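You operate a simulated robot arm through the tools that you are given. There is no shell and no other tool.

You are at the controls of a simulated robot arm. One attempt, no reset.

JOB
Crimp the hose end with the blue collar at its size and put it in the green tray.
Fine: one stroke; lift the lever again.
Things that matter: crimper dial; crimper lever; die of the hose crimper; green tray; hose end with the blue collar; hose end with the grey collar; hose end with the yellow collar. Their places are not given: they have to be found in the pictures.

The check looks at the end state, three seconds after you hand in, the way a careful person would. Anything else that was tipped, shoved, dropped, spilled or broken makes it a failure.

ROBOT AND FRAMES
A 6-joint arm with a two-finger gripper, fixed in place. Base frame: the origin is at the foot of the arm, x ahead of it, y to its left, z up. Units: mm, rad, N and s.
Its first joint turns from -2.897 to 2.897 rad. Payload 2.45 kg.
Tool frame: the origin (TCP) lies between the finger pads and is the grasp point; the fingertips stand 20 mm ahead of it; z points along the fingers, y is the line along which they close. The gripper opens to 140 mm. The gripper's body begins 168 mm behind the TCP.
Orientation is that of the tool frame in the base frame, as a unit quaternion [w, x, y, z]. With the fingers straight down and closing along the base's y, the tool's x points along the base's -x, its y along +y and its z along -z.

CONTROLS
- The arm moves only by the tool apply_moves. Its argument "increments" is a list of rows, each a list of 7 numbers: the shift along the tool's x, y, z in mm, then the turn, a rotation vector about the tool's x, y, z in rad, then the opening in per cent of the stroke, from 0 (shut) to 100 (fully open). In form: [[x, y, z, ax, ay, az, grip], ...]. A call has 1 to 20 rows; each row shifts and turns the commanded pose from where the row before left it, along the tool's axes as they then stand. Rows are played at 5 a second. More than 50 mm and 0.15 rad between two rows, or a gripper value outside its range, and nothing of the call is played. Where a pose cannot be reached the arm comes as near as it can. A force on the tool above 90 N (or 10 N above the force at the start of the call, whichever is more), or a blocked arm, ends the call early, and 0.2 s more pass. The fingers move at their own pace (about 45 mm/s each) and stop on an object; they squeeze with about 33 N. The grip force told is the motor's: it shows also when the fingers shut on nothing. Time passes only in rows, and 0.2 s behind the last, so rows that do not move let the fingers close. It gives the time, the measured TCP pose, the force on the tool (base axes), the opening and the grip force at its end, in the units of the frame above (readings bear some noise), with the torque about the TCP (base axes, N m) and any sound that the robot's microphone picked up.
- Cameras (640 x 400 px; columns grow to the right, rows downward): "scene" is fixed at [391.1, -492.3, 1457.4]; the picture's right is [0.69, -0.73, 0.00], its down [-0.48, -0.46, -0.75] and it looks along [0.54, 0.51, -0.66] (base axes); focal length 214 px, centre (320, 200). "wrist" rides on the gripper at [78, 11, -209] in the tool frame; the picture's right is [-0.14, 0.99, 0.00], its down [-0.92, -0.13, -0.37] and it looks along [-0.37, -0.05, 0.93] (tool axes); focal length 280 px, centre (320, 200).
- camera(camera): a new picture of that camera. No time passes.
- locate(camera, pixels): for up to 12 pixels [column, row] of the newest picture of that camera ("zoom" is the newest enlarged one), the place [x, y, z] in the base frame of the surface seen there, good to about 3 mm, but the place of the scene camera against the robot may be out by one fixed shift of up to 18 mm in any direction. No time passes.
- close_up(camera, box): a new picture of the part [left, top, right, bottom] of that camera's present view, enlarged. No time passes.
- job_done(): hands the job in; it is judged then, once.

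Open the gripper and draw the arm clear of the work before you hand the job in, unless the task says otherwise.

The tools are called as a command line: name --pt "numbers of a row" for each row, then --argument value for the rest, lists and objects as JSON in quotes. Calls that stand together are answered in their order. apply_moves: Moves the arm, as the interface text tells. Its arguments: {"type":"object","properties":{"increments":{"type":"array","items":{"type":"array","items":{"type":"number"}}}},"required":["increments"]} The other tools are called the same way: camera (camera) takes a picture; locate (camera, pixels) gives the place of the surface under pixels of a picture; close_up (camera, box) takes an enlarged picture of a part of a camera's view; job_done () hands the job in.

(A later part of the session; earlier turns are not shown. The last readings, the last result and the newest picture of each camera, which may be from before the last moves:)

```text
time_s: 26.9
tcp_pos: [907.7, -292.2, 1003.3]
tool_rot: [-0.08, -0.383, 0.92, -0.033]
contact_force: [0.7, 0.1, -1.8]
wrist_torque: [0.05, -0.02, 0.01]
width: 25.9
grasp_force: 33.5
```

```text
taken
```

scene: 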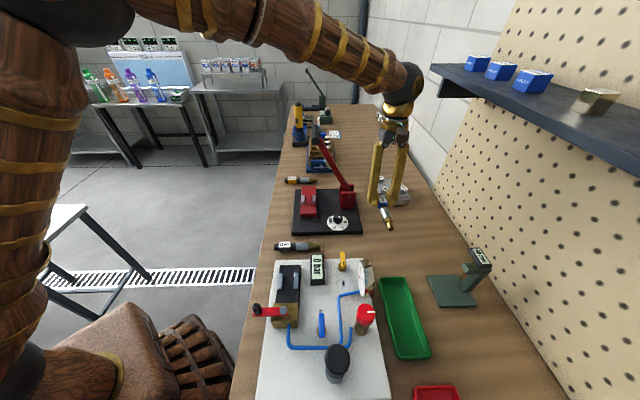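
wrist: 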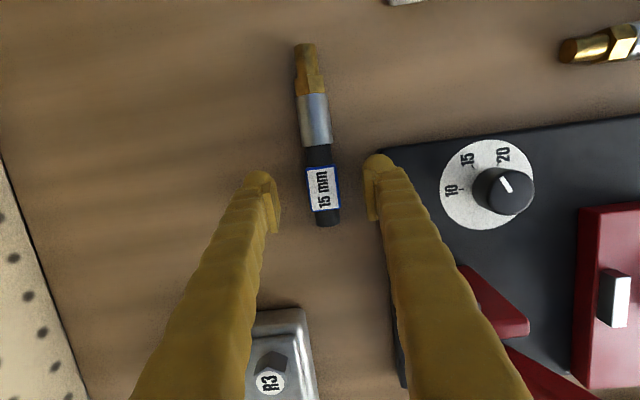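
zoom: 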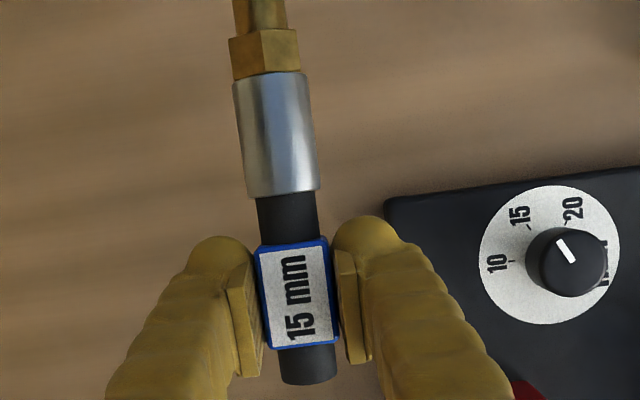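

The hose is held level (same picture as on the bench). I carry it at z≈1003: back toward -v, then across to the -u side of the crimper, below and clear of the lever handle.

apply_moves --pt "28.6 0 5.05 0 0 0 10" --pt "28.6 0 5.05 0 0 0 10" --pt "0 40 0 0 0 0 10" --pt "0 42 0 0 0 0 10" --pt "0 42 0 0 0 0 10" --pt "0 42 0 0 0 0 10" --pt "0 42 0 0 0 0 10" --pt "0 42 0 0 0 0 10" --pt "0 42 0 0 0 0 10" --pt "0 36 0 0 0 0 10" --pt "0 0 0 0 0 0 10"

camera --camera "scene"

camera --camera "wrist"

```text
time_s: 29.3
tcp_pos: [635.7, -102.3, 1003.6]
tool_rot: [-0.08, -0.383, 0.92, -0.033]
contact_force: [-0.5, 0.2, -2.0]
wrist_torque: [0.03, -0.01, 0.03]
width: 25.5
grasp_force: 33.1
```

```text
taken
```

scene: 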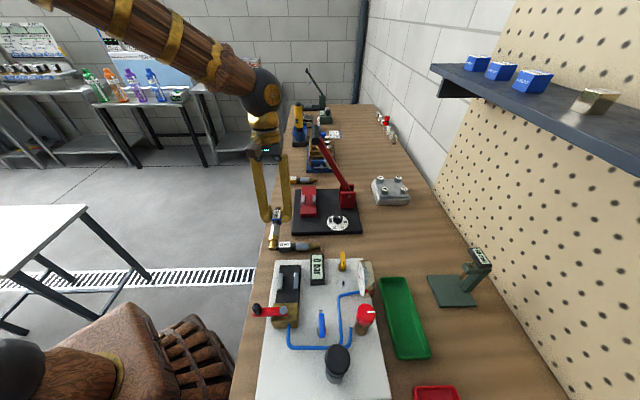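

```text
taken
```

wrist: 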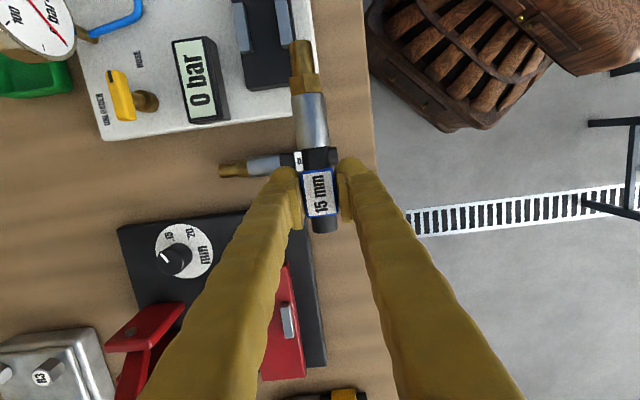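

The hose is at u≈522, v≈377 and clear. I move along +v to v≈607 beside the die.

apply_moves --pt "-38 0 -6.7 0 0 0 10" --pt "-38 0 -6.7 0 0 0 10" --pt "-38 0 -6.7 0 0 0 10" --pt "-38 0 -6.7 0 0 0 10" --pt "-38 0 -6.7 0 0 0 10" --pt "-37 0 -6.6 0 0 0 10" --pt "0 0 0 0 0 0 10"

camera --camera "wrist"

close_up --camera "scene" --box '[240, 100, 400, 250]'

```text
time_s: 30.9
tcp_pos: [797.9, 64.1, 1005.6]
tool_rot: [-0.08, -0.382, 0.92, -0.033]
contact_force: [0.3, 0.8, -1.4]
wrist_torque: [0.07, -0.05, 0.0]
width: 25.9
grasp_force: 32.5
```

```text
taken
```

wrist: 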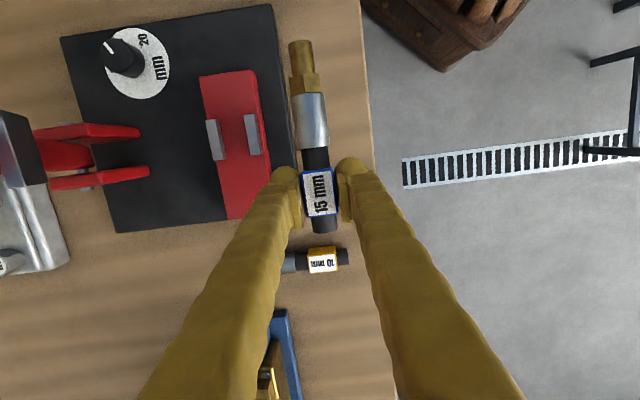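

```text
2.67 times, centred on (320, 175) of scene
```

zoom: 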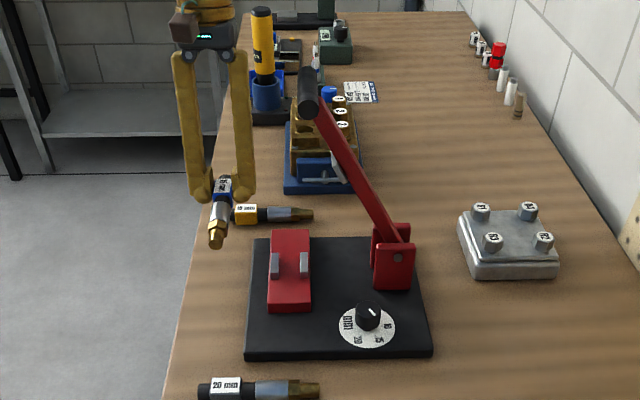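

The jaws are visible at (215,140) and (252,134) in the wrist picture; I enlarge and locate them again from this closer view.

close_up --camera "wrist" --box '[190, 60, 350, 240]'

```text
2.22 times, centred on (270, 150) of wrist
```

zoom: 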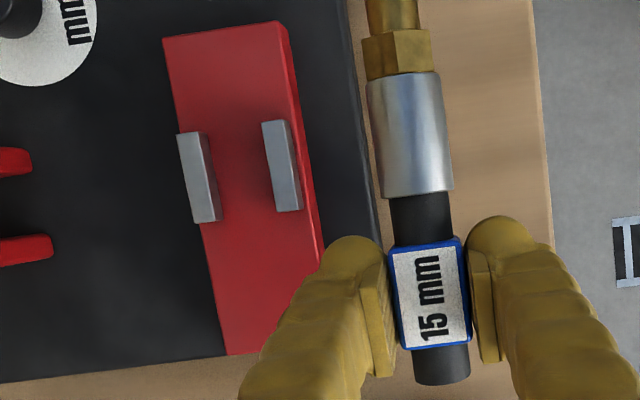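

locate --camera "zoom" --pixels '[[180, 136], [199, 135], [198, 219], [216, 217], [264, 124], [285, 123], [278, 209], [299, 207], [165, 40], [285, 23], [222, 350], [318, 250]]'

locate --camera "zoom" --pixels '[[404, 80], [411, 130], [418, 188], [422, 215], [427, 245], [432, 300], [440, 345], [398, 50], [240, 170], [230, 120], [250, 230], [380, 130]]'

```text
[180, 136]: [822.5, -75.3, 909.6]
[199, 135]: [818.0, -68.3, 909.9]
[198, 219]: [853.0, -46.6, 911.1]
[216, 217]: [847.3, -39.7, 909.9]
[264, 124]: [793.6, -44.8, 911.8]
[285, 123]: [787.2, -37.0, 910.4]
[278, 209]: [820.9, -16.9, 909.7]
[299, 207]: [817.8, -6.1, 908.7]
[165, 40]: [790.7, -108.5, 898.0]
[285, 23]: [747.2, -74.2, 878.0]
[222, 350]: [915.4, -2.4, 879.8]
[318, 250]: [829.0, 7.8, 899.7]
```

```text
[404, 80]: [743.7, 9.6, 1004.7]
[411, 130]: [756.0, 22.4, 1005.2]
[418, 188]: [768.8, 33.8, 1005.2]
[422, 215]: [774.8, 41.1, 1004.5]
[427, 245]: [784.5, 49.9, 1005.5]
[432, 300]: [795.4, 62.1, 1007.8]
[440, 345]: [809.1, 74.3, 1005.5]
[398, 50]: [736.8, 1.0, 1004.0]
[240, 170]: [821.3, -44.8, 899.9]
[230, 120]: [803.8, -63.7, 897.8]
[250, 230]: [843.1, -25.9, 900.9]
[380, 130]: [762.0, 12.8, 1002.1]
```

Jaw midpoint confirmed at u≈609.5, v≈550.3 (gap ≈34 mm, ferrule ≈26 mm). I move the hose over the die at z≈1005, then down to z≈955, just above the jaws.

apply_moves --pt "0.4 -22.6 0 0 0 0 10" --pt "0.4 -22.6 0 0 0 0 10" --pt "0.4 -22.6 0 0 0 0 10" --pt "0 -22.7 0 0 0 0 10" --pt "0 0 0 0 0 0 10" --pt "-2.95 0 16.7 0 0 0 10" --pt "-2.95 0 16.7 0 0 0 10" --pt "-2.95 0 16.7 0 0 0 10" --pt "0 0 0 0 0 0 10"

camera --camera "wrist"

close_up --camera "wrist" --box '[230, 40, 410, 240]'

close_up --camera "scene" --box '[240, 100, 400, 250]'

```text
time_s: 32.9
tcp_pos: [863.5, -5.2, 952.9]
tool_rot: [-0.081, -0.382, 0.92, -0.034]
contact_force: [-0.5, -0.5, -2.2]
wrist_torque: [0.05, -0.07, 0.0]
width: 25.5
grasp_force: 33.1
```

```text
taken
```

wrist: 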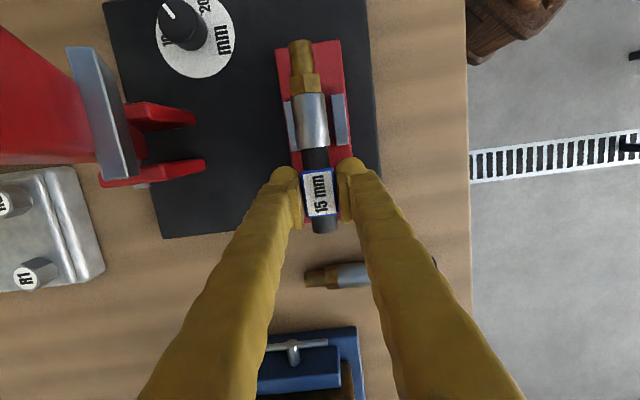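

```text
2.00 times, centred on (320, 140) of wrist
```

zoom: 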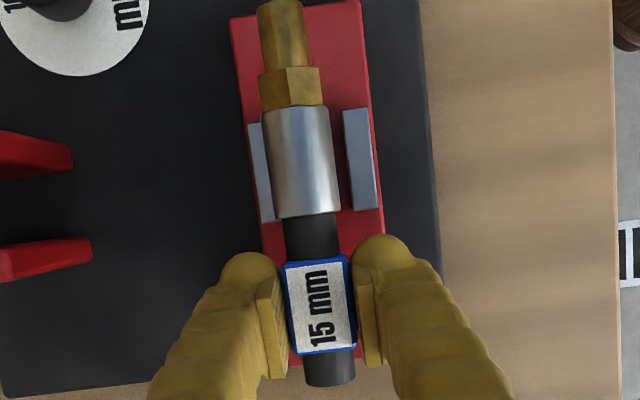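

```text
2.67 times, centred on (320, 175) of scene
```

zoom: 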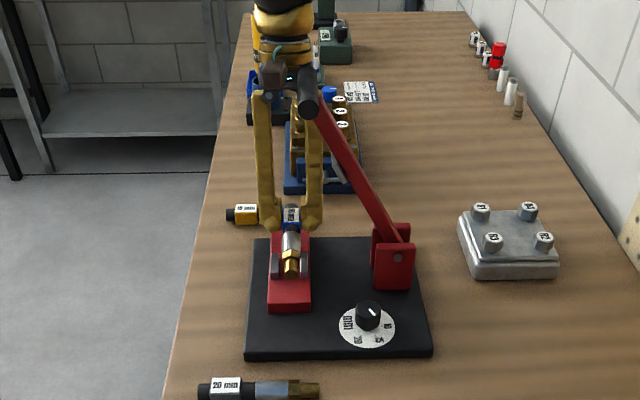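

The ferrule is above the jaws (TCP u≈614, v≈607 by readings). I measure the ferrule against the jaws before lowering.

locate --camera "zoom" --pixels '[[297, 115], [302, 160], [308, 208], [313, 235], [318, 290], [348, 115], [365, 115], [375, 205], [358, 207], [255, 128], [268, 215], [400, 300]]'

locate --camera "zoom" --pixels '[[235, 25], [358, 8], [380, 230], [290, 60], [283, 20], [327, 340], [331, 375], [318, 265], [268, 120], [330, 118], [278, 205], [337, 200]]'

```text
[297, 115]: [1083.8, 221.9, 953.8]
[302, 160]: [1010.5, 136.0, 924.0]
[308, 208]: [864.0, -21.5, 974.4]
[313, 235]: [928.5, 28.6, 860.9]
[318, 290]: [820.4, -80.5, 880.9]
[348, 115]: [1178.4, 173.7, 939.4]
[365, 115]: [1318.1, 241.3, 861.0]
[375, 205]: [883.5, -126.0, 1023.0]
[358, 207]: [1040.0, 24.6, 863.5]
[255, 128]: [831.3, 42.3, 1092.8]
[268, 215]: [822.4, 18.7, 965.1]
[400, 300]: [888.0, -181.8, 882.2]
```

```text
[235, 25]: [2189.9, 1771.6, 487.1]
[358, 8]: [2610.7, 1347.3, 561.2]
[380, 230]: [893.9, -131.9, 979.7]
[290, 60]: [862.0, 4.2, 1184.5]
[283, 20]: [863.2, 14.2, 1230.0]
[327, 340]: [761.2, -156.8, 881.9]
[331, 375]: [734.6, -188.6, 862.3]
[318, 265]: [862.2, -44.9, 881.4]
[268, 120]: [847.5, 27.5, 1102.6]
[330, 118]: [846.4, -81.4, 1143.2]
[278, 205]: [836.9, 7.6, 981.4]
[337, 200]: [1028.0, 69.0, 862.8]
```

Those values belong to the scene enlargement (the newest one); I take the wrist enlargement again and locate there.

close_up --camera "wrist" --box '[230, 40, 410, 240]'

locate --camera "zoom" --pixels '[[297, 115], [302, 160], [308, 208], [313, 235], [318, 290], [348, 115], [365, 115], [375, 205], [358, 207], [255, 128], [268, 215], [331, 375]]'

locate --camera "zoom" --pixels '[[235, 25], [358, 8], [380, 230], [290, 60], [283, 20], [327, 340], [268, 150], [337, 150], [270, 112], [330, 108], [285, 212], [338, 206]]'

```text
2.00 times, centred on (320, 140) of wrist
```

zoom: 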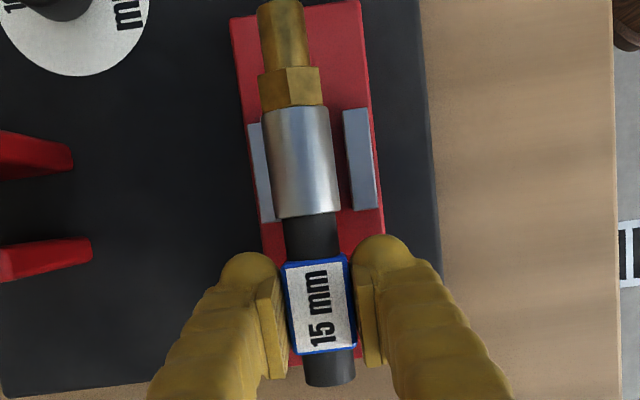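

```text
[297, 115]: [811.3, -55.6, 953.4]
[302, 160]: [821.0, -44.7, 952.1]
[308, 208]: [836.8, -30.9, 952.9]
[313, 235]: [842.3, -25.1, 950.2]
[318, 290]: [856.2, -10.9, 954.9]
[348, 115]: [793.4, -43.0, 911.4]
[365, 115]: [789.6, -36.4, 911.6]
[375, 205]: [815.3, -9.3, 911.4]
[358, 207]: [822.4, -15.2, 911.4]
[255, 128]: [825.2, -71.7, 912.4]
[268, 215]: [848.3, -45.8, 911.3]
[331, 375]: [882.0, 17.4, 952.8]
```

```text
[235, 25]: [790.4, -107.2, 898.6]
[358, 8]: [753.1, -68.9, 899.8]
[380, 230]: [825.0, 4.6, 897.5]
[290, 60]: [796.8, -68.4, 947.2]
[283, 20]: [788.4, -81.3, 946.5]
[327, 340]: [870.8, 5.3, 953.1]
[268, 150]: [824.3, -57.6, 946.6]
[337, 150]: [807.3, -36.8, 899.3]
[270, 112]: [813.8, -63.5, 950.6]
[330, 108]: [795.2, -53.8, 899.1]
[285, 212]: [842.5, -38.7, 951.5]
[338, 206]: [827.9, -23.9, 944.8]
```

Ferrule axis is at u≈613, jaw middle at u≈609.6, v is right (549.5 vs 550.2). I shift 3.5 mm toward -u and measure again.

apply_moves --pt "0 3.5 0 0 0 0 10" --pt "0 0 0 0 0 0 10" --pt "0 0 0 0 0 0 10"

close_up --camera "wrist" --box '[230, 40, 410, 240]'

locate --camera "zoom" --pixels '[[283, 20], [297, 115], [302, 160], [308, 208], [313, 235], [318, 290], [331, 375], [352, 115], [365, 205], [255, 128], [345, 115], [270, 215]]'

```text
time_s: 33.7
tcp_pos: [859.8, -1.3, 952.7]
tool_rot: [-0.081, -0.383, 0.92, -0.034]
contact_force: [-0.1, -0.1, -1.6]
wrist_torque: [0.06, -0.08, -0.05]
width: 25.6
grasp_force: 32.9
```

```text
2.00 times, centred on (320, 140) of wrist
```

zoom: 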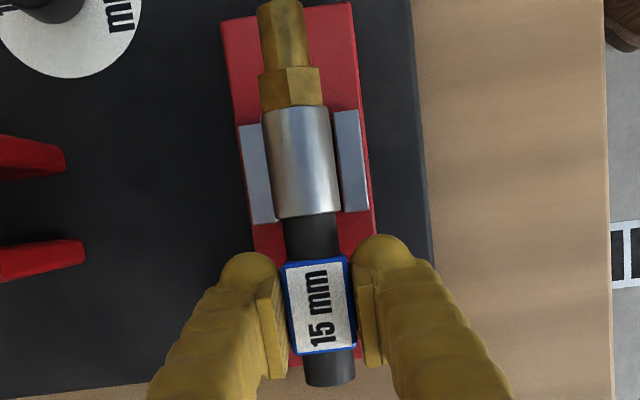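

```text
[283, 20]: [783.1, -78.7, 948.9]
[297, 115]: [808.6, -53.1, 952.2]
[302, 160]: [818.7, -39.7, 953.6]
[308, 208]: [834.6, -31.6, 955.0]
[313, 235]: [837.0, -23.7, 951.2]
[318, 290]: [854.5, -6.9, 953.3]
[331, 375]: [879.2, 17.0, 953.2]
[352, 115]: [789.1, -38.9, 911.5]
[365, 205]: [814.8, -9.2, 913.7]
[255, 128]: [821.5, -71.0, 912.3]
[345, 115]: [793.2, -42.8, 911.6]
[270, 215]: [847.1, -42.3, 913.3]
```

Now the ferrule axis is at u≈609.4, centred between the jaws. I lower slowly about 26 mm onto the block.

apply_moves --pt "-1.14 0 6.45 0 0 0 10" --pt "-1.14 0 6.45 0 0 0 10" --pt "-1.14 0 6.45 0 0 0 10" --pt "-1.0 0 5.9 0 0 0 10" --pt "0 0 0 0 0 0 10" --pt "0 0 0 0 0 0 10"

close_up --camera "wrist" --box '[230, 40, 410, 240]'

locate --camera "zoom" --pixels '[[283, 20], [297, 115], [302, 160], [308, 208], [318, 290], [331, 375], [345, 115], [375, 205], [250, 128], [265, 215]]'

```text
time_s: 35.1
tcp_pos: [861.5, -1.2, 928.9]
tool_rot: [-0.079, -0.383, 0.92, -0.033]
contact_force: [1.0, -0.2, -2.1]
wrist_torque: [0.07, -0.01, 0.01]
width: 25.8
grasp_force: 33.5
```

```text
2.00 times, centred on (320, 140) of wrist
```

zoom: 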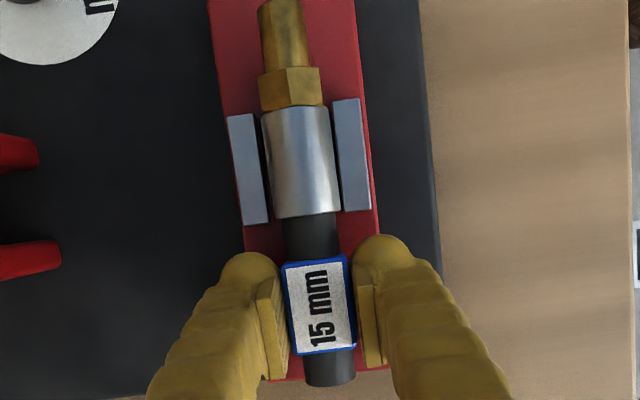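

```text
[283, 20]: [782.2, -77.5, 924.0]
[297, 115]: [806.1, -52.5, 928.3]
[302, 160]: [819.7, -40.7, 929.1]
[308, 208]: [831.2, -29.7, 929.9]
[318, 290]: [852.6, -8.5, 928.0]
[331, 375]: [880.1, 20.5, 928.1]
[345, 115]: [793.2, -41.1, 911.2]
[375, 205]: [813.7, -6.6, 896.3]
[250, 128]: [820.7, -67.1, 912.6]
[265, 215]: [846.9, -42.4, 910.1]
```

Ferrule top is at z≈929, about 3 mm above resting height, centred within about 1.5 mm. I lower the last 3 mm.

apply_moves --pt "-0.25 -0.5 1.5 0 0 0 10" --pt "-0.25 -0.5 1.5 0 0 0 10" --pt "0 0 0 0 0 0 10" --pt "0 0 0 0 0 0 10"

```text
time_s: 36.1
tcp_pos: [859.3, 0.7, 926.2]
tool_rot: [-0.08, -0.383, 0.92, -0.033]
contact_force: [0.5, 0.0, -1.0]
wrist_torque: [0.04, -0.05, -0.02]
width: 25.6
grasp_force: 32.9
```

Force on the tool is easing (−1.0 N), so the hose is about touching the block. I lower 0.7 mm more and open the fingers to about 42 mm.

apply_moves --pt "-0.12 0 0.7 0 0 0 10" --pt "0 0 0 0 0 0 10" --pt "0 0 0 0 0 0 30" --pt "0 0 0 0 0 0 30" --pt "0 0 0 0 0 0 30"

close_up --camera "wrist" --box '[230, 40, 410, 240]'

locate --camera "zoom" --pixels '[[283, 20], [297, 115], [302, 160], [308, 208], [318, 290], [331, 375], [345, 115], [375, 205], [250, 128], [265, 215]]'

```text
time_s: 37.3
tcp_pos: [860.4, 0.1, 927.0]
tool_rot: [-0.08, -0.383, 0.92, -0.034]
contact_force: [-0.3, 0.5, -0.3]
wrist_torque: [0.01, 0.02, -0.04]
width: 42.2
grasp_force: 0.1
```

```text
2.00 times, centred on (320, 140) of wrist
```

zoom: 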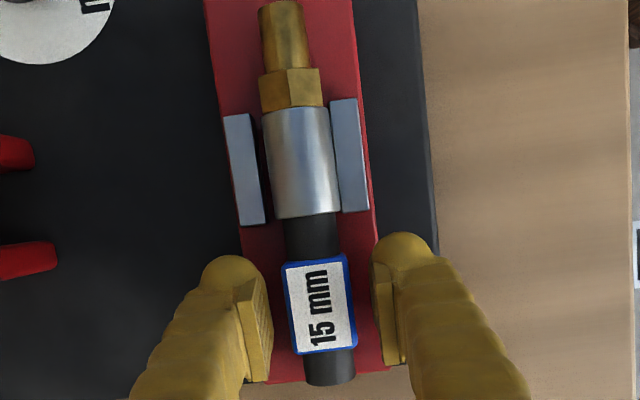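

```text
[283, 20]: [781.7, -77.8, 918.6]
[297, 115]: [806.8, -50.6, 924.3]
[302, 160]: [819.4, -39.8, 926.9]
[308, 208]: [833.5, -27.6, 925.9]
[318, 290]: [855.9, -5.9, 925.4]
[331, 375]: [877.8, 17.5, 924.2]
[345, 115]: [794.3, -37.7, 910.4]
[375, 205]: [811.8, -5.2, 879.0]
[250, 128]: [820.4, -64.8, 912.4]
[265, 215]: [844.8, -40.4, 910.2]
```

The hose lies in the die: ferrule top z≈926 (resting), u≈608, v≈551 between the jaws. I withdraw along the tool axis (up and away from the handle) with the fingers open.

apply_moves --pt "0 0 -8 0 0 0 30" --pt "0 0 -16 0 0 0 30" --pt "0 0 -30 0 0 0 30" --pt "0 0 -40 0 0 0 30" --pt "0 0 -40 0 0 0 30" --pt "0 0 -40 0 0 0 30" --pt "0 0 -40 0 0 0 30" --pt "0 0 -40 0 0 0 30" --pt "0 0 -40 0 0 0 30" --pt "0 0 -40 0 0 0 30" --pt "0 0 -40 0 0 0 30" --pt "0 0 -40 0 0 0 30" --pt "0 0 0 0 0 0 30"

camera --camera "wrist"

close_up --camera "scene" --box '[260, 100, 400, 250]'

```text
time_s: 40.1
tcp_pos: [909.0, 51.7, 1337.1]
tool_rot: [-0.08, -0.383, 0.92, -0.033]
contact_force: [-0.6, 0.1, -0.3]
wrist_torque: [-0.01, -0.02, -0.01]
width: 42.2
grasp_force: 0.0
```

```text
taken
```

wrist: 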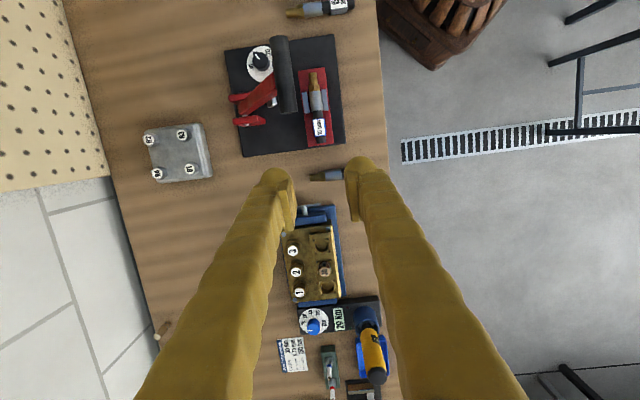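

```text
2.67 times, centred on (330, 175) of scene
```

zoom: 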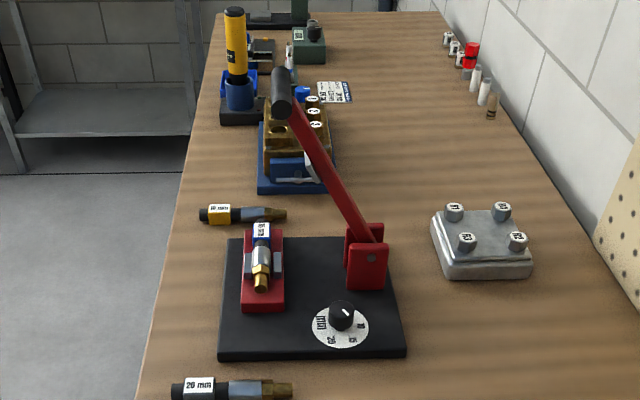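

The scene zoom shows the hose seated between the jaws and the lever still up. I straighten the tool, shut the fingers, move above the lever and lean the tool 30° so that the closed fingertips push along the lever's swing.

apply_moves --pt "0 0 0 0 -0.0875 0 0" --pt "0 0 0 0 -0.0875 0 0" --pt "32.7 -32.7 0 0 0 0 0" --pt "32.7 -32.7 0 0 0 0 0" --pt "32.7 -32.7 0 0 0 0 0" --pt "32.7 -32.7 0 0 0 0 0" --pt "0 0 0 -0.13 0 0 0" --pt "0 0 0 -0.13 0 0 0" --pt "0 0 0 -0.13 0 0 0" --pt "0 0 0 -0.134 0 0 0" --pt "0 0 0 0 0 0 0" --pt "0 0 0 0 0 0 0"

camera --camera "wrist"

camera --camera "scene"

```text
time_s: 42.7
tcp_pos: [865.6, -116.1, 1271.1]
tool_rot: [-0.089, -0.37, 0.895, 0.235]
contact_force: [-1.2, 0.6, 0.0]
wrist_torque: [-0.03, -0.03, -0.01]
width: 0.0
grasp_force: 29.1
out of reach, approached as far as the arm can: row 9, 10
```

```text
taken
```

wrist: 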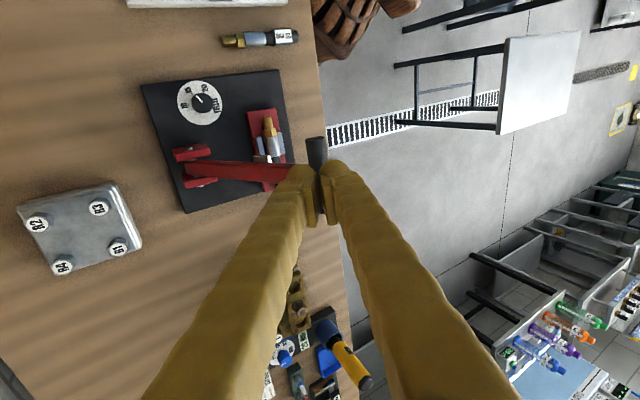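

```text
taken
```

scene: 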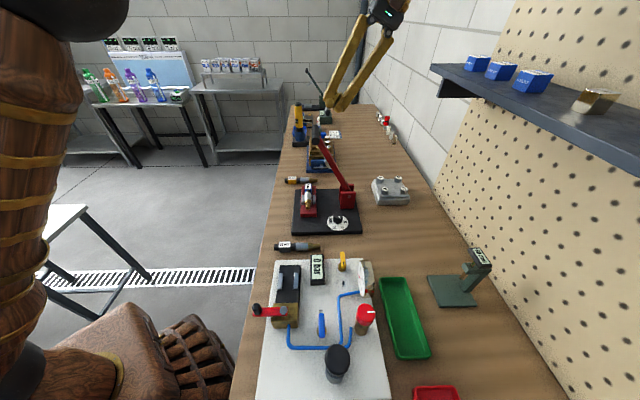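

The arm could not hold that height with the lean: it sits at u≈694, v≈530, z≈1271 with nearly the full 30° lean. I make a short move along the tool axis to learn where the commanded pose stands (contact would only come near z≈1198).

apply_moves --pt "0 0 20 0 0 0 0" --pt "0 0 20 0 0 0 0" --pt "0 0 0 0 0 0 0"

```text
time_s: 43.5
tcp_pos: [852.7, -102.3, 1236.0]
tool_rot: [-0.098, -0.371, 0.892, 0.24]
contact_force: [-0.4, -0.3, 0.4]
wrist_torque: [0.01, -0.03, -0.03]
width: 0.0
grasp_force: 28.9
```

The lean is now exact and the pose follows commands: u≈675, v≈531, z≈1236. I shift +18 mm along v to the lever's middle and check the view.

apply_moves --pt "-9 -1.7 0 0 0 0 0" --pt "-9 -1.7 0 0 0 0 0" --pt "0 0 0 0 0 0 0"

camera --camera "wrist"

close_up --camera "scene" --box '[260, 60, 420, 220]'

```text
time_s: 44.3
tcp_pos: [865.9, -92.3, 1235.3]
tool_rot: [-0.099, -0.371, 0.892, 0.24]
contact_force: [0.4, 0.4, -0.6]
wrist_torque: [-0.04, -0.03, 0.01]
width: 0.2
grasp_force: 29.2
```

```text
taken
```

wrist: 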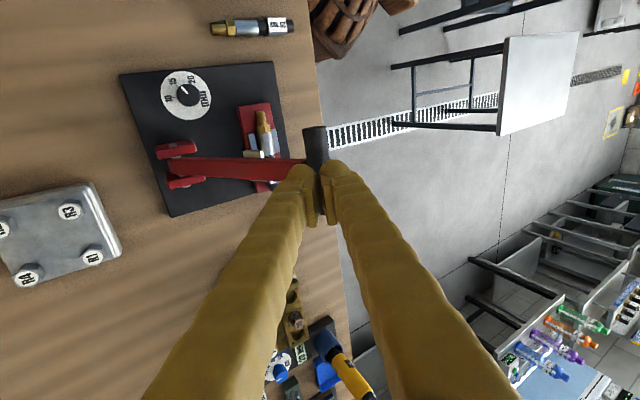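

```text
2.50 times, centred on (340, 140) of scene
```

zoom: 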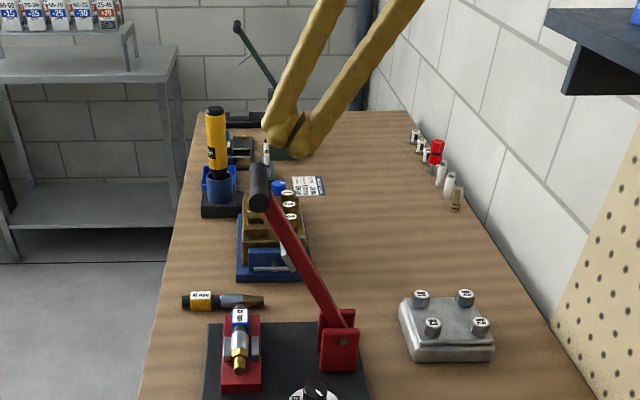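

The fist points at the handle (316,140–220 in the wrist view). I re-locate the handle from here before pushing.

locate --camera "wrist" --pixels '[[315, 130], [316, 145], [318, 160], [306, 140], [326, 140], [290, 168], [250, 165], [200, 165], [175, 148], [182, 180], [255, 155], [320, 215]]'

```text
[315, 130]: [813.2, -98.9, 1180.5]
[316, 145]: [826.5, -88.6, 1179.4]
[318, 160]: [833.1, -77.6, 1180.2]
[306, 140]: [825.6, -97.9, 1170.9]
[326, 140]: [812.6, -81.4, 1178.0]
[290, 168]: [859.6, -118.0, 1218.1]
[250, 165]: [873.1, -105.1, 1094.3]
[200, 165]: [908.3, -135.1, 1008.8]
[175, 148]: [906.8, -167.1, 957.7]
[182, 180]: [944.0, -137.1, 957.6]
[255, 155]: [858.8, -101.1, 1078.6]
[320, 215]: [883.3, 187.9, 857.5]
```

Handle axis confirmed at u≈640.5, z≈1168; the fist is 77 mm from it along the tool axis, so contact comes after about 44 mm. I advance 41 mm first.

apply_moves --pt "0 -0.8 15 0 0 0 0" --pt "0 -0.7 15 0 0 0 0" --pt "0 0 11 0 0 0 0" --pt "0 0 0 0 0 0 0"

close_up --camera "wrist" --box '[240, 100, 400, 240]'

```text
time_s: 45.3
tcp_pos: [852.9, -79.1, 1196.5]
tool_rot: [-0.099, -0.371, 0.891, 0.24]
contact_force: [0.9, 1.1, -0.8]
wrist_torque: [0.0, 0.03, -0.05]
width: 0.2
grasp_force: 28.7
```

```text
2.86 times, centred on (320, 170) of wrist
```

zoom: 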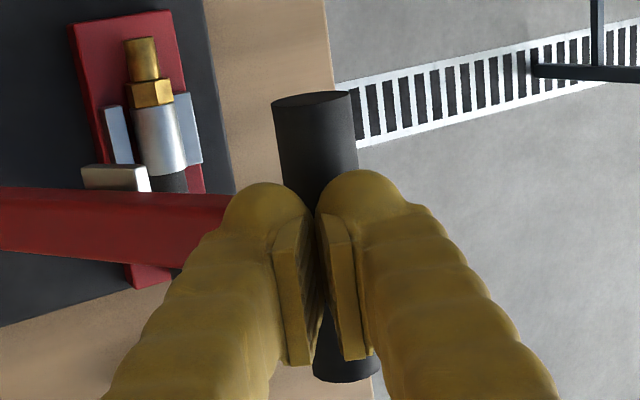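

The fist is centred on the handle and about to touch. I begin the one stroke, following the lever's arc (pivot u 760, z 949, radius ≈250), in small rows.

apply_moves --pt "0 5.6 12.4 0 0 0 0" --pt "0 5.6 11.4 0 0 0 0" --pt "0 5.1 12 0 0 0 0" --pt "0 5.1 12 0 0 0 0" --pt "0 3.8 12.5 0 0 0 0" --pt "0 3.8 12.5 0 0 0 0"

close_up --camera "wrist" --box '[240, 100, 400, 240]'

close_up --camera "scene" --box '[260, 100, 400, 250]'

```text
time_s: 46.7
tcp_pos: [810.7, -32.4, 1150.3]
tool_rot: [-0.099, -0.371, 0.892, 0.239]
contact_force: [0.2, 0.2, 1.7]
wrist_torque: [0.02, 0.06, 0.03]
width: 0.0
grasp_force: 29.0
```

```text
2.86 times, centred on (320, 170) of wrist
```

zoom: 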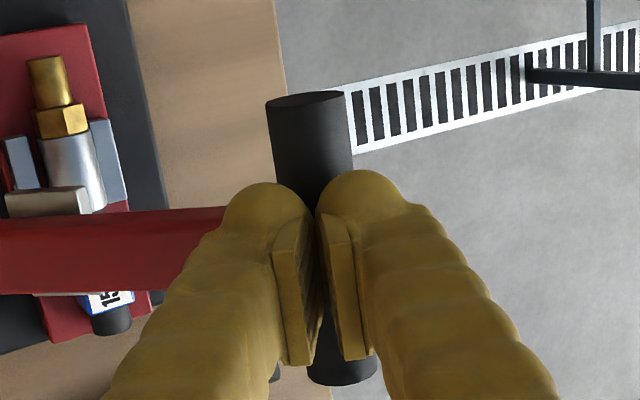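

```text
2.67 times, centred on (330, 175) of scene
```

zoom: 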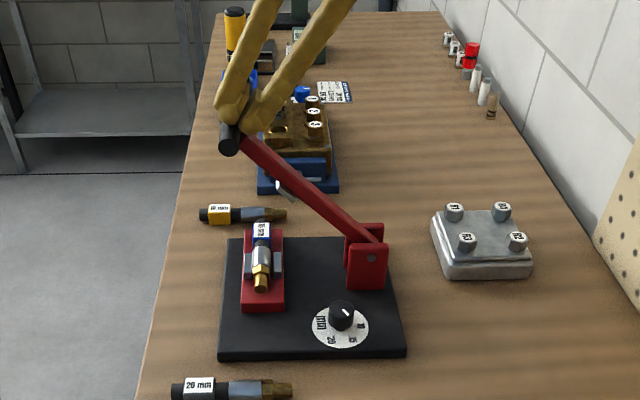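

The lever follows with hardly any force (≈2 N). I continue along the arc to about 14° above horizontal.

apply_moves --pt "0 2.5 12.8 0 0 0 0" --pt "0 2.5 12.8 0 0 0 0" --pt "0 1.15 13 0 0 0 0" --pt "0 1.15 13 0 0 0 0" --pt "0 -0.25 13 0 0 0 0" --pt "0 -0.25 13 0 0 0 0" --pt "0 -1.55 13 0 0 0 0" --pt "0 -1.55 13 0 0 0 0" --pt "0 -2.9 12.7 0 0 0 0" --pt "0 -2.9 12.7 0 0 0 0"

close_up --camera "wrist" --box '[240, 100, 400, 240]'

close_up --camera "scene" --box '[260, 100, 400, 250]'

```text
time_s: 48.9
tcp_pos: [766.0, 10.0, 1037.6]
tool_rot: [-0.098, -0.371, 0.892, 0.238]
contact_force: [-0.5, 0.1, 0.2]
wrist_torque: [0.02, -0.02, 0.02]
width: 0.0
grasp_force: 29.2
```

```text
2.86 times, centred on (320, 170) of wrist
```

zoom: 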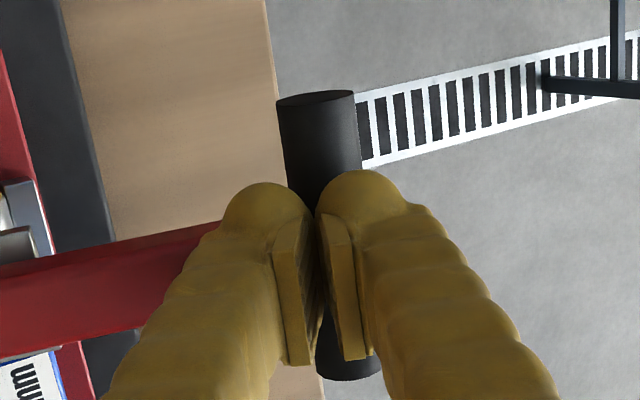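

```text
2.67 times, centred on (330, 175) of scene
```

zoom: 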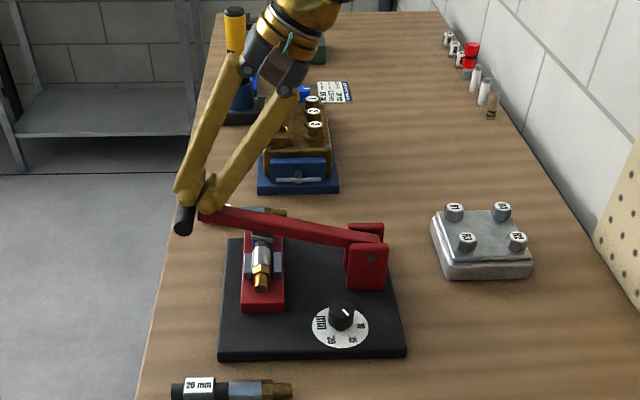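

At about 14° still no notable force; the presser on the lever nears the die. I continue to about 4°.

apply_moves --pt "0 -4.26 12.4 0 0 0 0" --pt "0 -4.26 12.4 0 0 0 0" --pt "0 -3.55 7.95 0 0 0 0" --pt "0 -3.55 7.95 0 0 0 0" --pt "0 0 0 0 0 0 0"

close_up --camera "scene" --box '[260, 100, 400, 250]'

```text
time_s: 50.1
tcp_pos: [758.4, 15.6, 993.7]
tool_rot: [-0.099, -0.372, 0.892, 0.239]
contact_force: [0.5, 0.3, -0.4]
wrist_torque: [0.04, -0.01, -0.02]
width: 0.0
grasp_force: 29.5
```

```text
2.67 times, centred on (330, 175) of scene
```

zoom: 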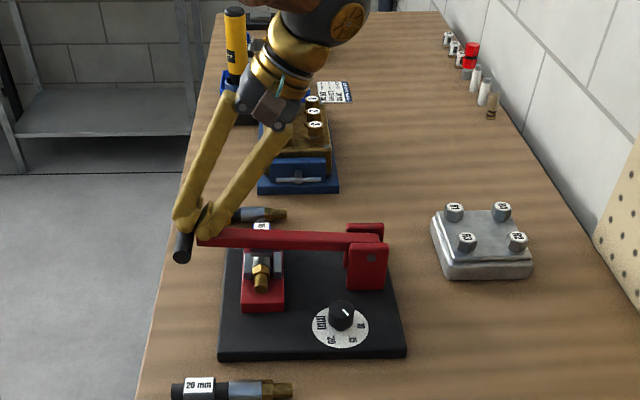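

At about 4° force is still near zero and the lever is nearly level. I go on in 2° steps, watching for the stop.

apply_moves --pt "0 -4.1 7.7 0 0 0 0" --pt "0 -4.1 7.7 0 0 0 0" --pt "0 0 0 0 0 0 0"

close_up --camera "wrist" --box '[160, 60, 400, 260]'

close_up --camera "scene" --box '[280, 150, 380, 230]'

```text
time_s: 50.9
tcp_pos: [759.3, 16.4, 977.5]
tool_rot: [-0.099, -0.371, 0.891, 0.24]
contact_force: [1.7, -3.1, 13.8]
wrist_torque: [-0.11, -0.01, -0.07]
width: 0.0
grasp_force: 29.5
```

```text
2.00 times, centred on (280, 160) of wrist
```

zoom: 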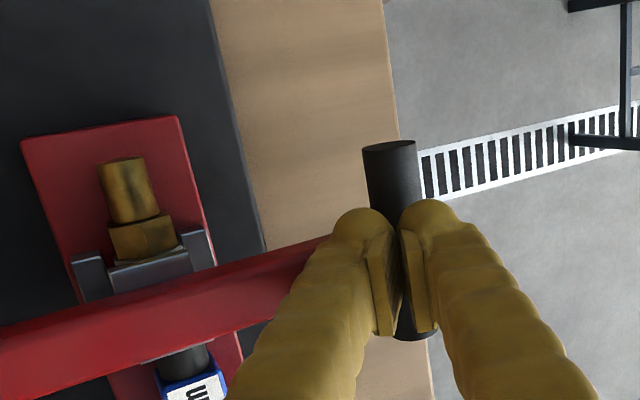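

```text
5.00 times, centred on (330, 190) of scene
```

zoom: 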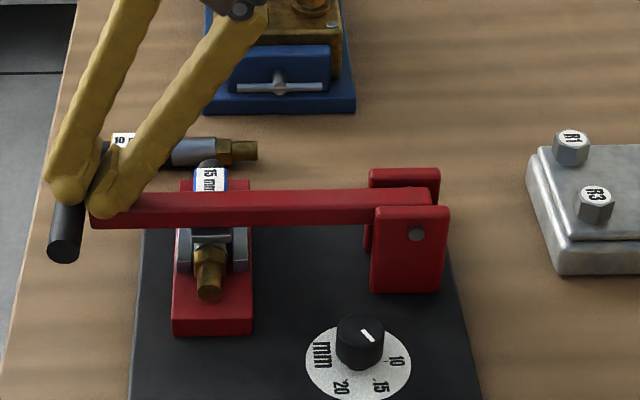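

At level, an upward reaction of 14 N has appeared: the presser is on the ferrule. I push on in small steps to be sure of the full stroke.

apply_moves --pt "0 -1.0 1.9 0 0 0 0" --pt "0 -1.0 1.9 0 0 0 0" --pt "0 0 0 0 0 0 0"

```text
time_s: 51.6
tcp_pos: [760.1, 17.3, 978.3]
tool_rot: [-0.098, -0.372, 0.891, 0.24]
contact_force: [-7.3, -4.2, 28.6]
wrist_torque: [-0.21, 0.16, -0.03]
width: 0.0
grasp_force: 29.7
stopped in row 3: the force on the tool passed its limit at 94 N (the readings are from after the stop); the commanded pose is now the measured one
```

The push hit a hard stop (94 N) with the lever level, TCP z≈978: full stroke done. I back off along the tool axis and look at the lever and ferrule.

apply_moves --pt "0 0 -4 0 0 0 0" --pt "0 0 -12 0 0 0 0" --pt "0 0 -20 0 0 0 0" --pt "0 0 -30 0 0 0 0" --pt "0 0 -30 0 0 0 0" --pt "0 0 0 0 0 0 0"

camera --camera "wrist"

close_up --camera "scene" --box '[280, 150, 380, 230]'

```text
time_s: 53.0
tcp_pos: [797.0, -16.9, 1059.4]
tool_rot: [-0.097, -0.372, 0.892, 0.24]
contact_force: [-0.6, -0.7, 0.4]
wrist_torque: [-0.06, 0.02, -0.01]
width: 0.0
grasp_force: 29.4
```

```text
taken
```

wrist: 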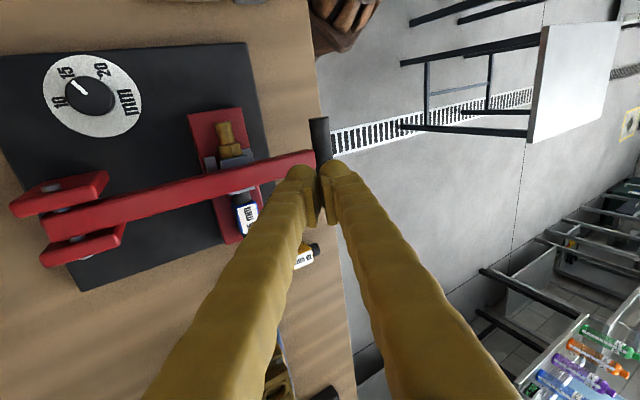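

```text
5.00 times, centred on (330, 190) of scene
```

zoom: 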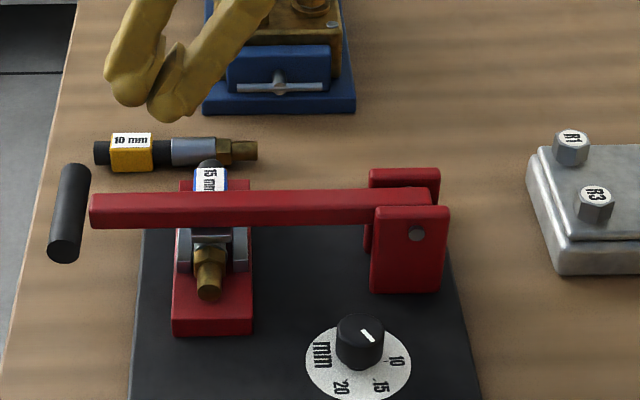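

The lever stays down, so I must lift it. I bring the tool upright, open to about 60 mm and move above the handle's +v end (v≈579) so that the fingers pass beside the lever arm.

apply_moves --pt "0 0 0 0.131 0 0 0" --pt "0 0 0 0.131 0 0 0" --pt "0 0 0 0.131 0 0 0" --pt "0 0 0 0.131 0 0 20" --pt "-13.7 32.5 0 0 0 0 43" --pt "-13.7 32.5 0 0 0 0 43" --pt "0 0 0 0 0 0 43" --pt "0 0 0 0 0 0 43"

camera --camera "wrist"

close_up --camera "wrist" --box '[240, 100, 400, 220]'

locate --camera "wrist" --pixels '[[310, 120], [313, 140], [317, 160], [320, 175], [295, 160], [295, 140], [240, 160], [255, 130], [252, 112], [220, 165]]'

```text
time_s: 54.8
tcp_pos: [764.2, 47.5, 1059.3]
tool_rot: [0.002, -0.384, 0.923, 0.001]
contact_force: [-0.4, 0.6, 0.7]
wrist_torque: [0.0, -0.02, 0.03]
width: 60.5
grasp_force: 0.0
```

```text
taken
```

wrist: 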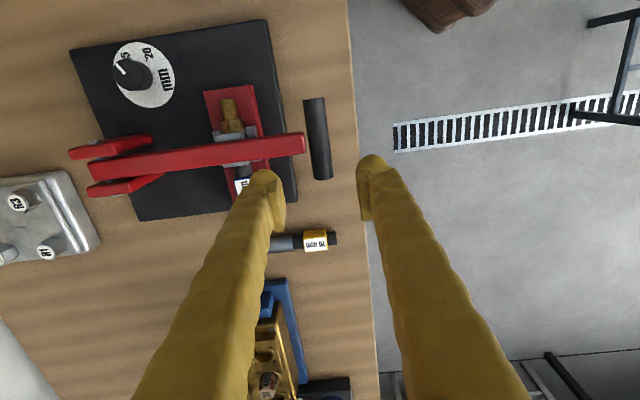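

```text
3.33 times, centred on (320, 160) of wrist
```

zoom: 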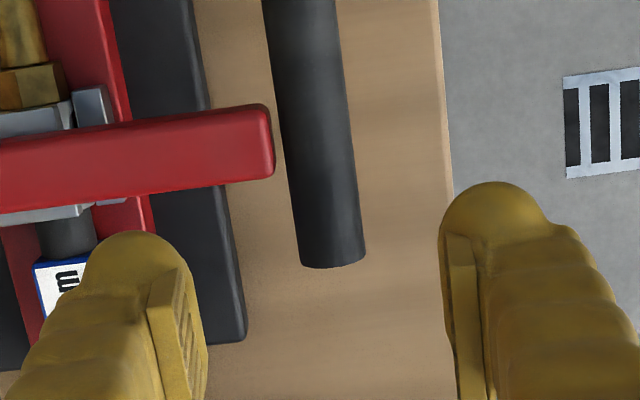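

```text
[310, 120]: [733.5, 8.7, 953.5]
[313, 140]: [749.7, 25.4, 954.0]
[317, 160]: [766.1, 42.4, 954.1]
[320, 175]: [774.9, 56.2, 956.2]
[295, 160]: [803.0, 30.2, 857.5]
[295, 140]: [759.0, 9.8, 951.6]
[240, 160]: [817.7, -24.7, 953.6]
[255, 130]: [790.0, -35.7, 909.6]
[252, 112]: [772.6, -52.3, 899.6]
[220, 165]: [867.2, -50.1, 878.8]
```

The handle now lies at u≈512, top z≈954, end at v≈591. I check the lever arm's +v edge to place the +u finger beside it.

locate --camera "zoom" --pixels '[[262, 174], [200, 182], [120, 192], [262, 112], [200, 118], [120, 128], [330, 262], [305, 255], [358, 255], [330, 200]]'

```text
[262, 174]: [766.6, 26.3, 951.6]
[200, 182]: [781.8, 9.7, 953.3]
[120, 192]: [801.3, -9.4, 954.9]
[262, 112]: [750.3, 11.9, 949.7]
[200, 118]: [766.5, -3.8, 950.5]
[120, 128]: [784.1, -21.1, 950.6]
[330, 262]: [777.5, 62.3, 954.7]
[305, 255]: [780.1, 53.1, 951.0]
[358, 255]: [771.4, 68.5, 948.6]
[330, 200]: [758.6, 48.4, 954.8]
```

The lever arm spans v≈539–561, the handle to v≈594 and its axis is near u≈505. I move to v≈583 and go down to z≈1000, fingertips still above the handle, to check centring.

apply_moves --pt "-9 1 0 0 0 0 43" --pt "0 0 30 0 0 0 43" --pt "0 0 30 0 0 0 43" --pt "0 0 0 0 0 0 43"

close_up --camera "wrist" --box '[240, 100, 400, 240]'

locate --camera "zoom" --pixels '[[320, 240], [320, 200], [315, 160], [290, 200], [350, 200], [285, 120], [330, 120], [305, 80]]'

```text
time_s: 55.8
tcp_pos: [772.9, 54.5, 999.1]
tool_rot: [0.003, -0.384, 0.923, 0.0]
contact_force: [0.1, -0.8, 1.1]
wrist_torque: [0.01, -0.02, -0.02]
width: 60.3
grasp_force: 0.0
```

```text
2.86 times, centred on (320, 170) of wrist
```

zoom: 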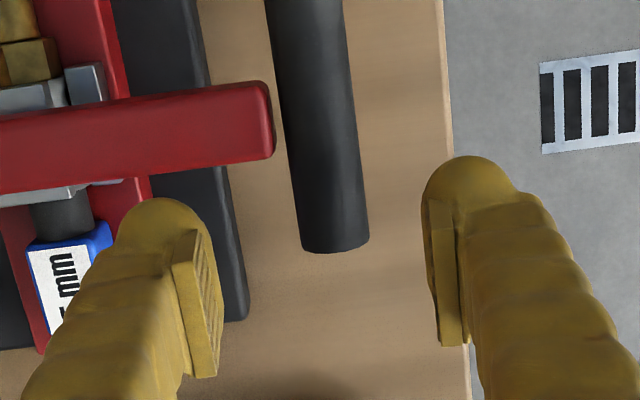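

```text
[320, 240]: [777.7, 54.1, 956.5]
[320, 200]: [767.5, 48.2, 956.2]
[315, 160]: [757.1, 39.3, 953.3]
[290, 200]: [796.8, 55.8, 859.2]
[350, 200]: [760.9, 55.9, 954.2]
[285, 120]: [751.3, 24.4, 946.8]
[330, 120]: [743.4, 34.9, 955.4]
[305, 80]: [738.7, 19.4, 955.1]
```

Handle axis is at u≈506 against TCP u≈508; I shift 2.3 mm, descend to z≈948 around the handle end, and stop to check.

apply_moves --pt "2 2.3 0 0 0 0 43" --pt "0 0 17 0 0 0 43" --pt "0 0 17 0 0 0 43" --pt "0 0 17 0 0 0 43" --pt "0 0 0 0 0 0 43" --pt "0 0 0 0 0 0 43"

close_up --camera "wrist" --box '[240, 100, 400, 240]'

```text
time_s: 57.2
tcp_pos: [769.9, 53.5, 947.3]
tool_rot: [0.003, -0.385, 0.923, 0.0]
contact_force: [2.1, 3.3, 1.7]
wrist_torque: [0.01, -0.04, 0.18]
width: 60.3
grasp_force: 0.0
```

```text
2.86 times, centred on (320, 170) of wrist
```

zoom: 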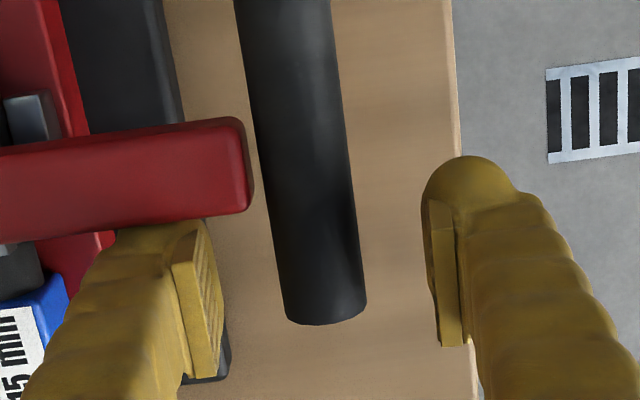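

The +u finger touches the lever arm's edge lightly (≈4 N toward +v), so I shift 5 mm to +v before closing.

apply_moves --pt "-2.5 0 0 0 0 0 43" --pt "-2.5 0 0 0 0 0 43" --pt "0 0 0 0 0 0 43"

close_up --camera "wrist" --box '[240, 100, 400, 240]'

```text
time_s: 58.0
tcp_pos: [772.8, 57.1, 947.9]
tool_rot: [0.003, -0.385, 0.923, -0.001]
contact_force: [-0.2, 0.3, 0.4]
wrist_torque: [-0.03, 0.0, 0.02]
width: 60.4
grasp_force: 0.0
```

```text
2.86 times, centred on (320, 170) of wrist
```

zoom: 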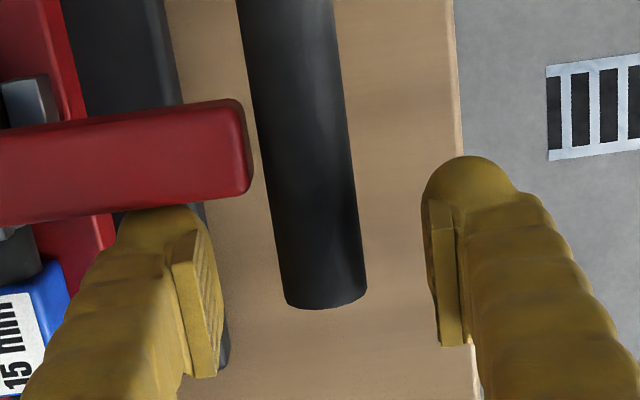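

Contact is gone (TCP u≈506, v≈587). I close on the handle.

apply_moves --pt "0 0 0 0 0 0 25" --pt "0 0 0 0 0 0 12" --pt "0 0 0 0 0 0 12" --pt "0 0 0 0 0 0 12"

close_up --camera "wrist" --box '[240, 100, 400, 240]'

```text
time_s: 59.0
tcp_pos: [773.6, 58.8, 948.6]
tool_rot: [0.002, -0.384, 0.923, 0.001]
contact_force: [-10.0, 10.2, -0.1]
wrist_torque: [0.04, 0.06, -0.62]
width: 20.7
grasp_force: 32.5
```

```text
2.86 times, centred on (320, 170) of wrist
```

zoom: 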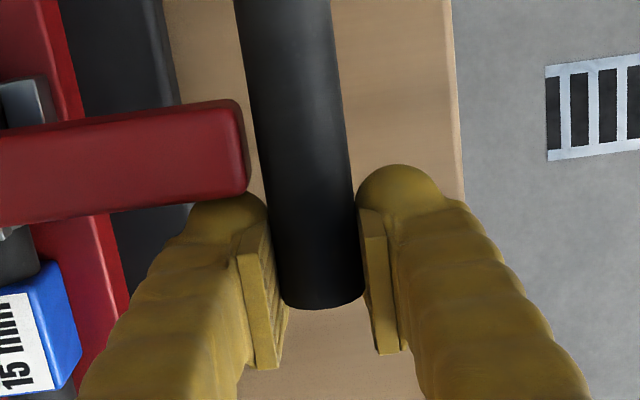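

Gripped at 20.7 mm (bar diameter), with a side load of ≈14 N toward -u, so I re-centre by 1 mm and begin lifting along the arc, first only about 14 mm.

apply_moves --pt "0 1 -4 0 0 0 12" --pt "0 0 -10 0 0 0 12" --pt "0 0 0 0 0 0 12"

close_up --camera "scene" --box '[270, 140, 390, 240]'

```text
time_s: 59.8
tcp_pos: [773.0, 58.1, 961.6]
tool_rot: [0.002, -0.383, 0.924, 0.0]
contact_force: [-0.2, -21.5, -3.1]
wrist_torque: [-0.32, 0.32, -0.54]
width: 20.3
grasp_force: 45.1
```

```text
4.00 times, centred on (330, 190) of scene
```

zoom: 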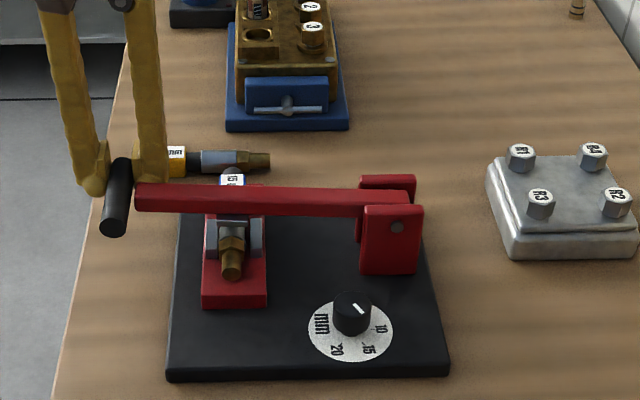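

The lever has started to rise. The side force changed from -14 N to +15 N in u with my 1 mm shift (≈29 N/mm), so I lift in short segments and correct by the force readings.

apply_moves --pt "0.5 -0.8 -8 0 0 0 12" --pt "0 -0.9 -10 0 0 0 12" --pt "0 -1.2 -10 0 0 0 12" --pt "0 0 0 0 0 0 12"

```text
time_s: 60.8
tcp_pos: [775.0, 55.8, 987.6]
tool_rot: [0.002, -0.384, 0.923, -0.001]
contact_force: [-12.1, -27.1, -4.4]
wrist_torque: [-0.11, 0.1, -0.26]
width: 20.0
grasp_force: 45.1
```

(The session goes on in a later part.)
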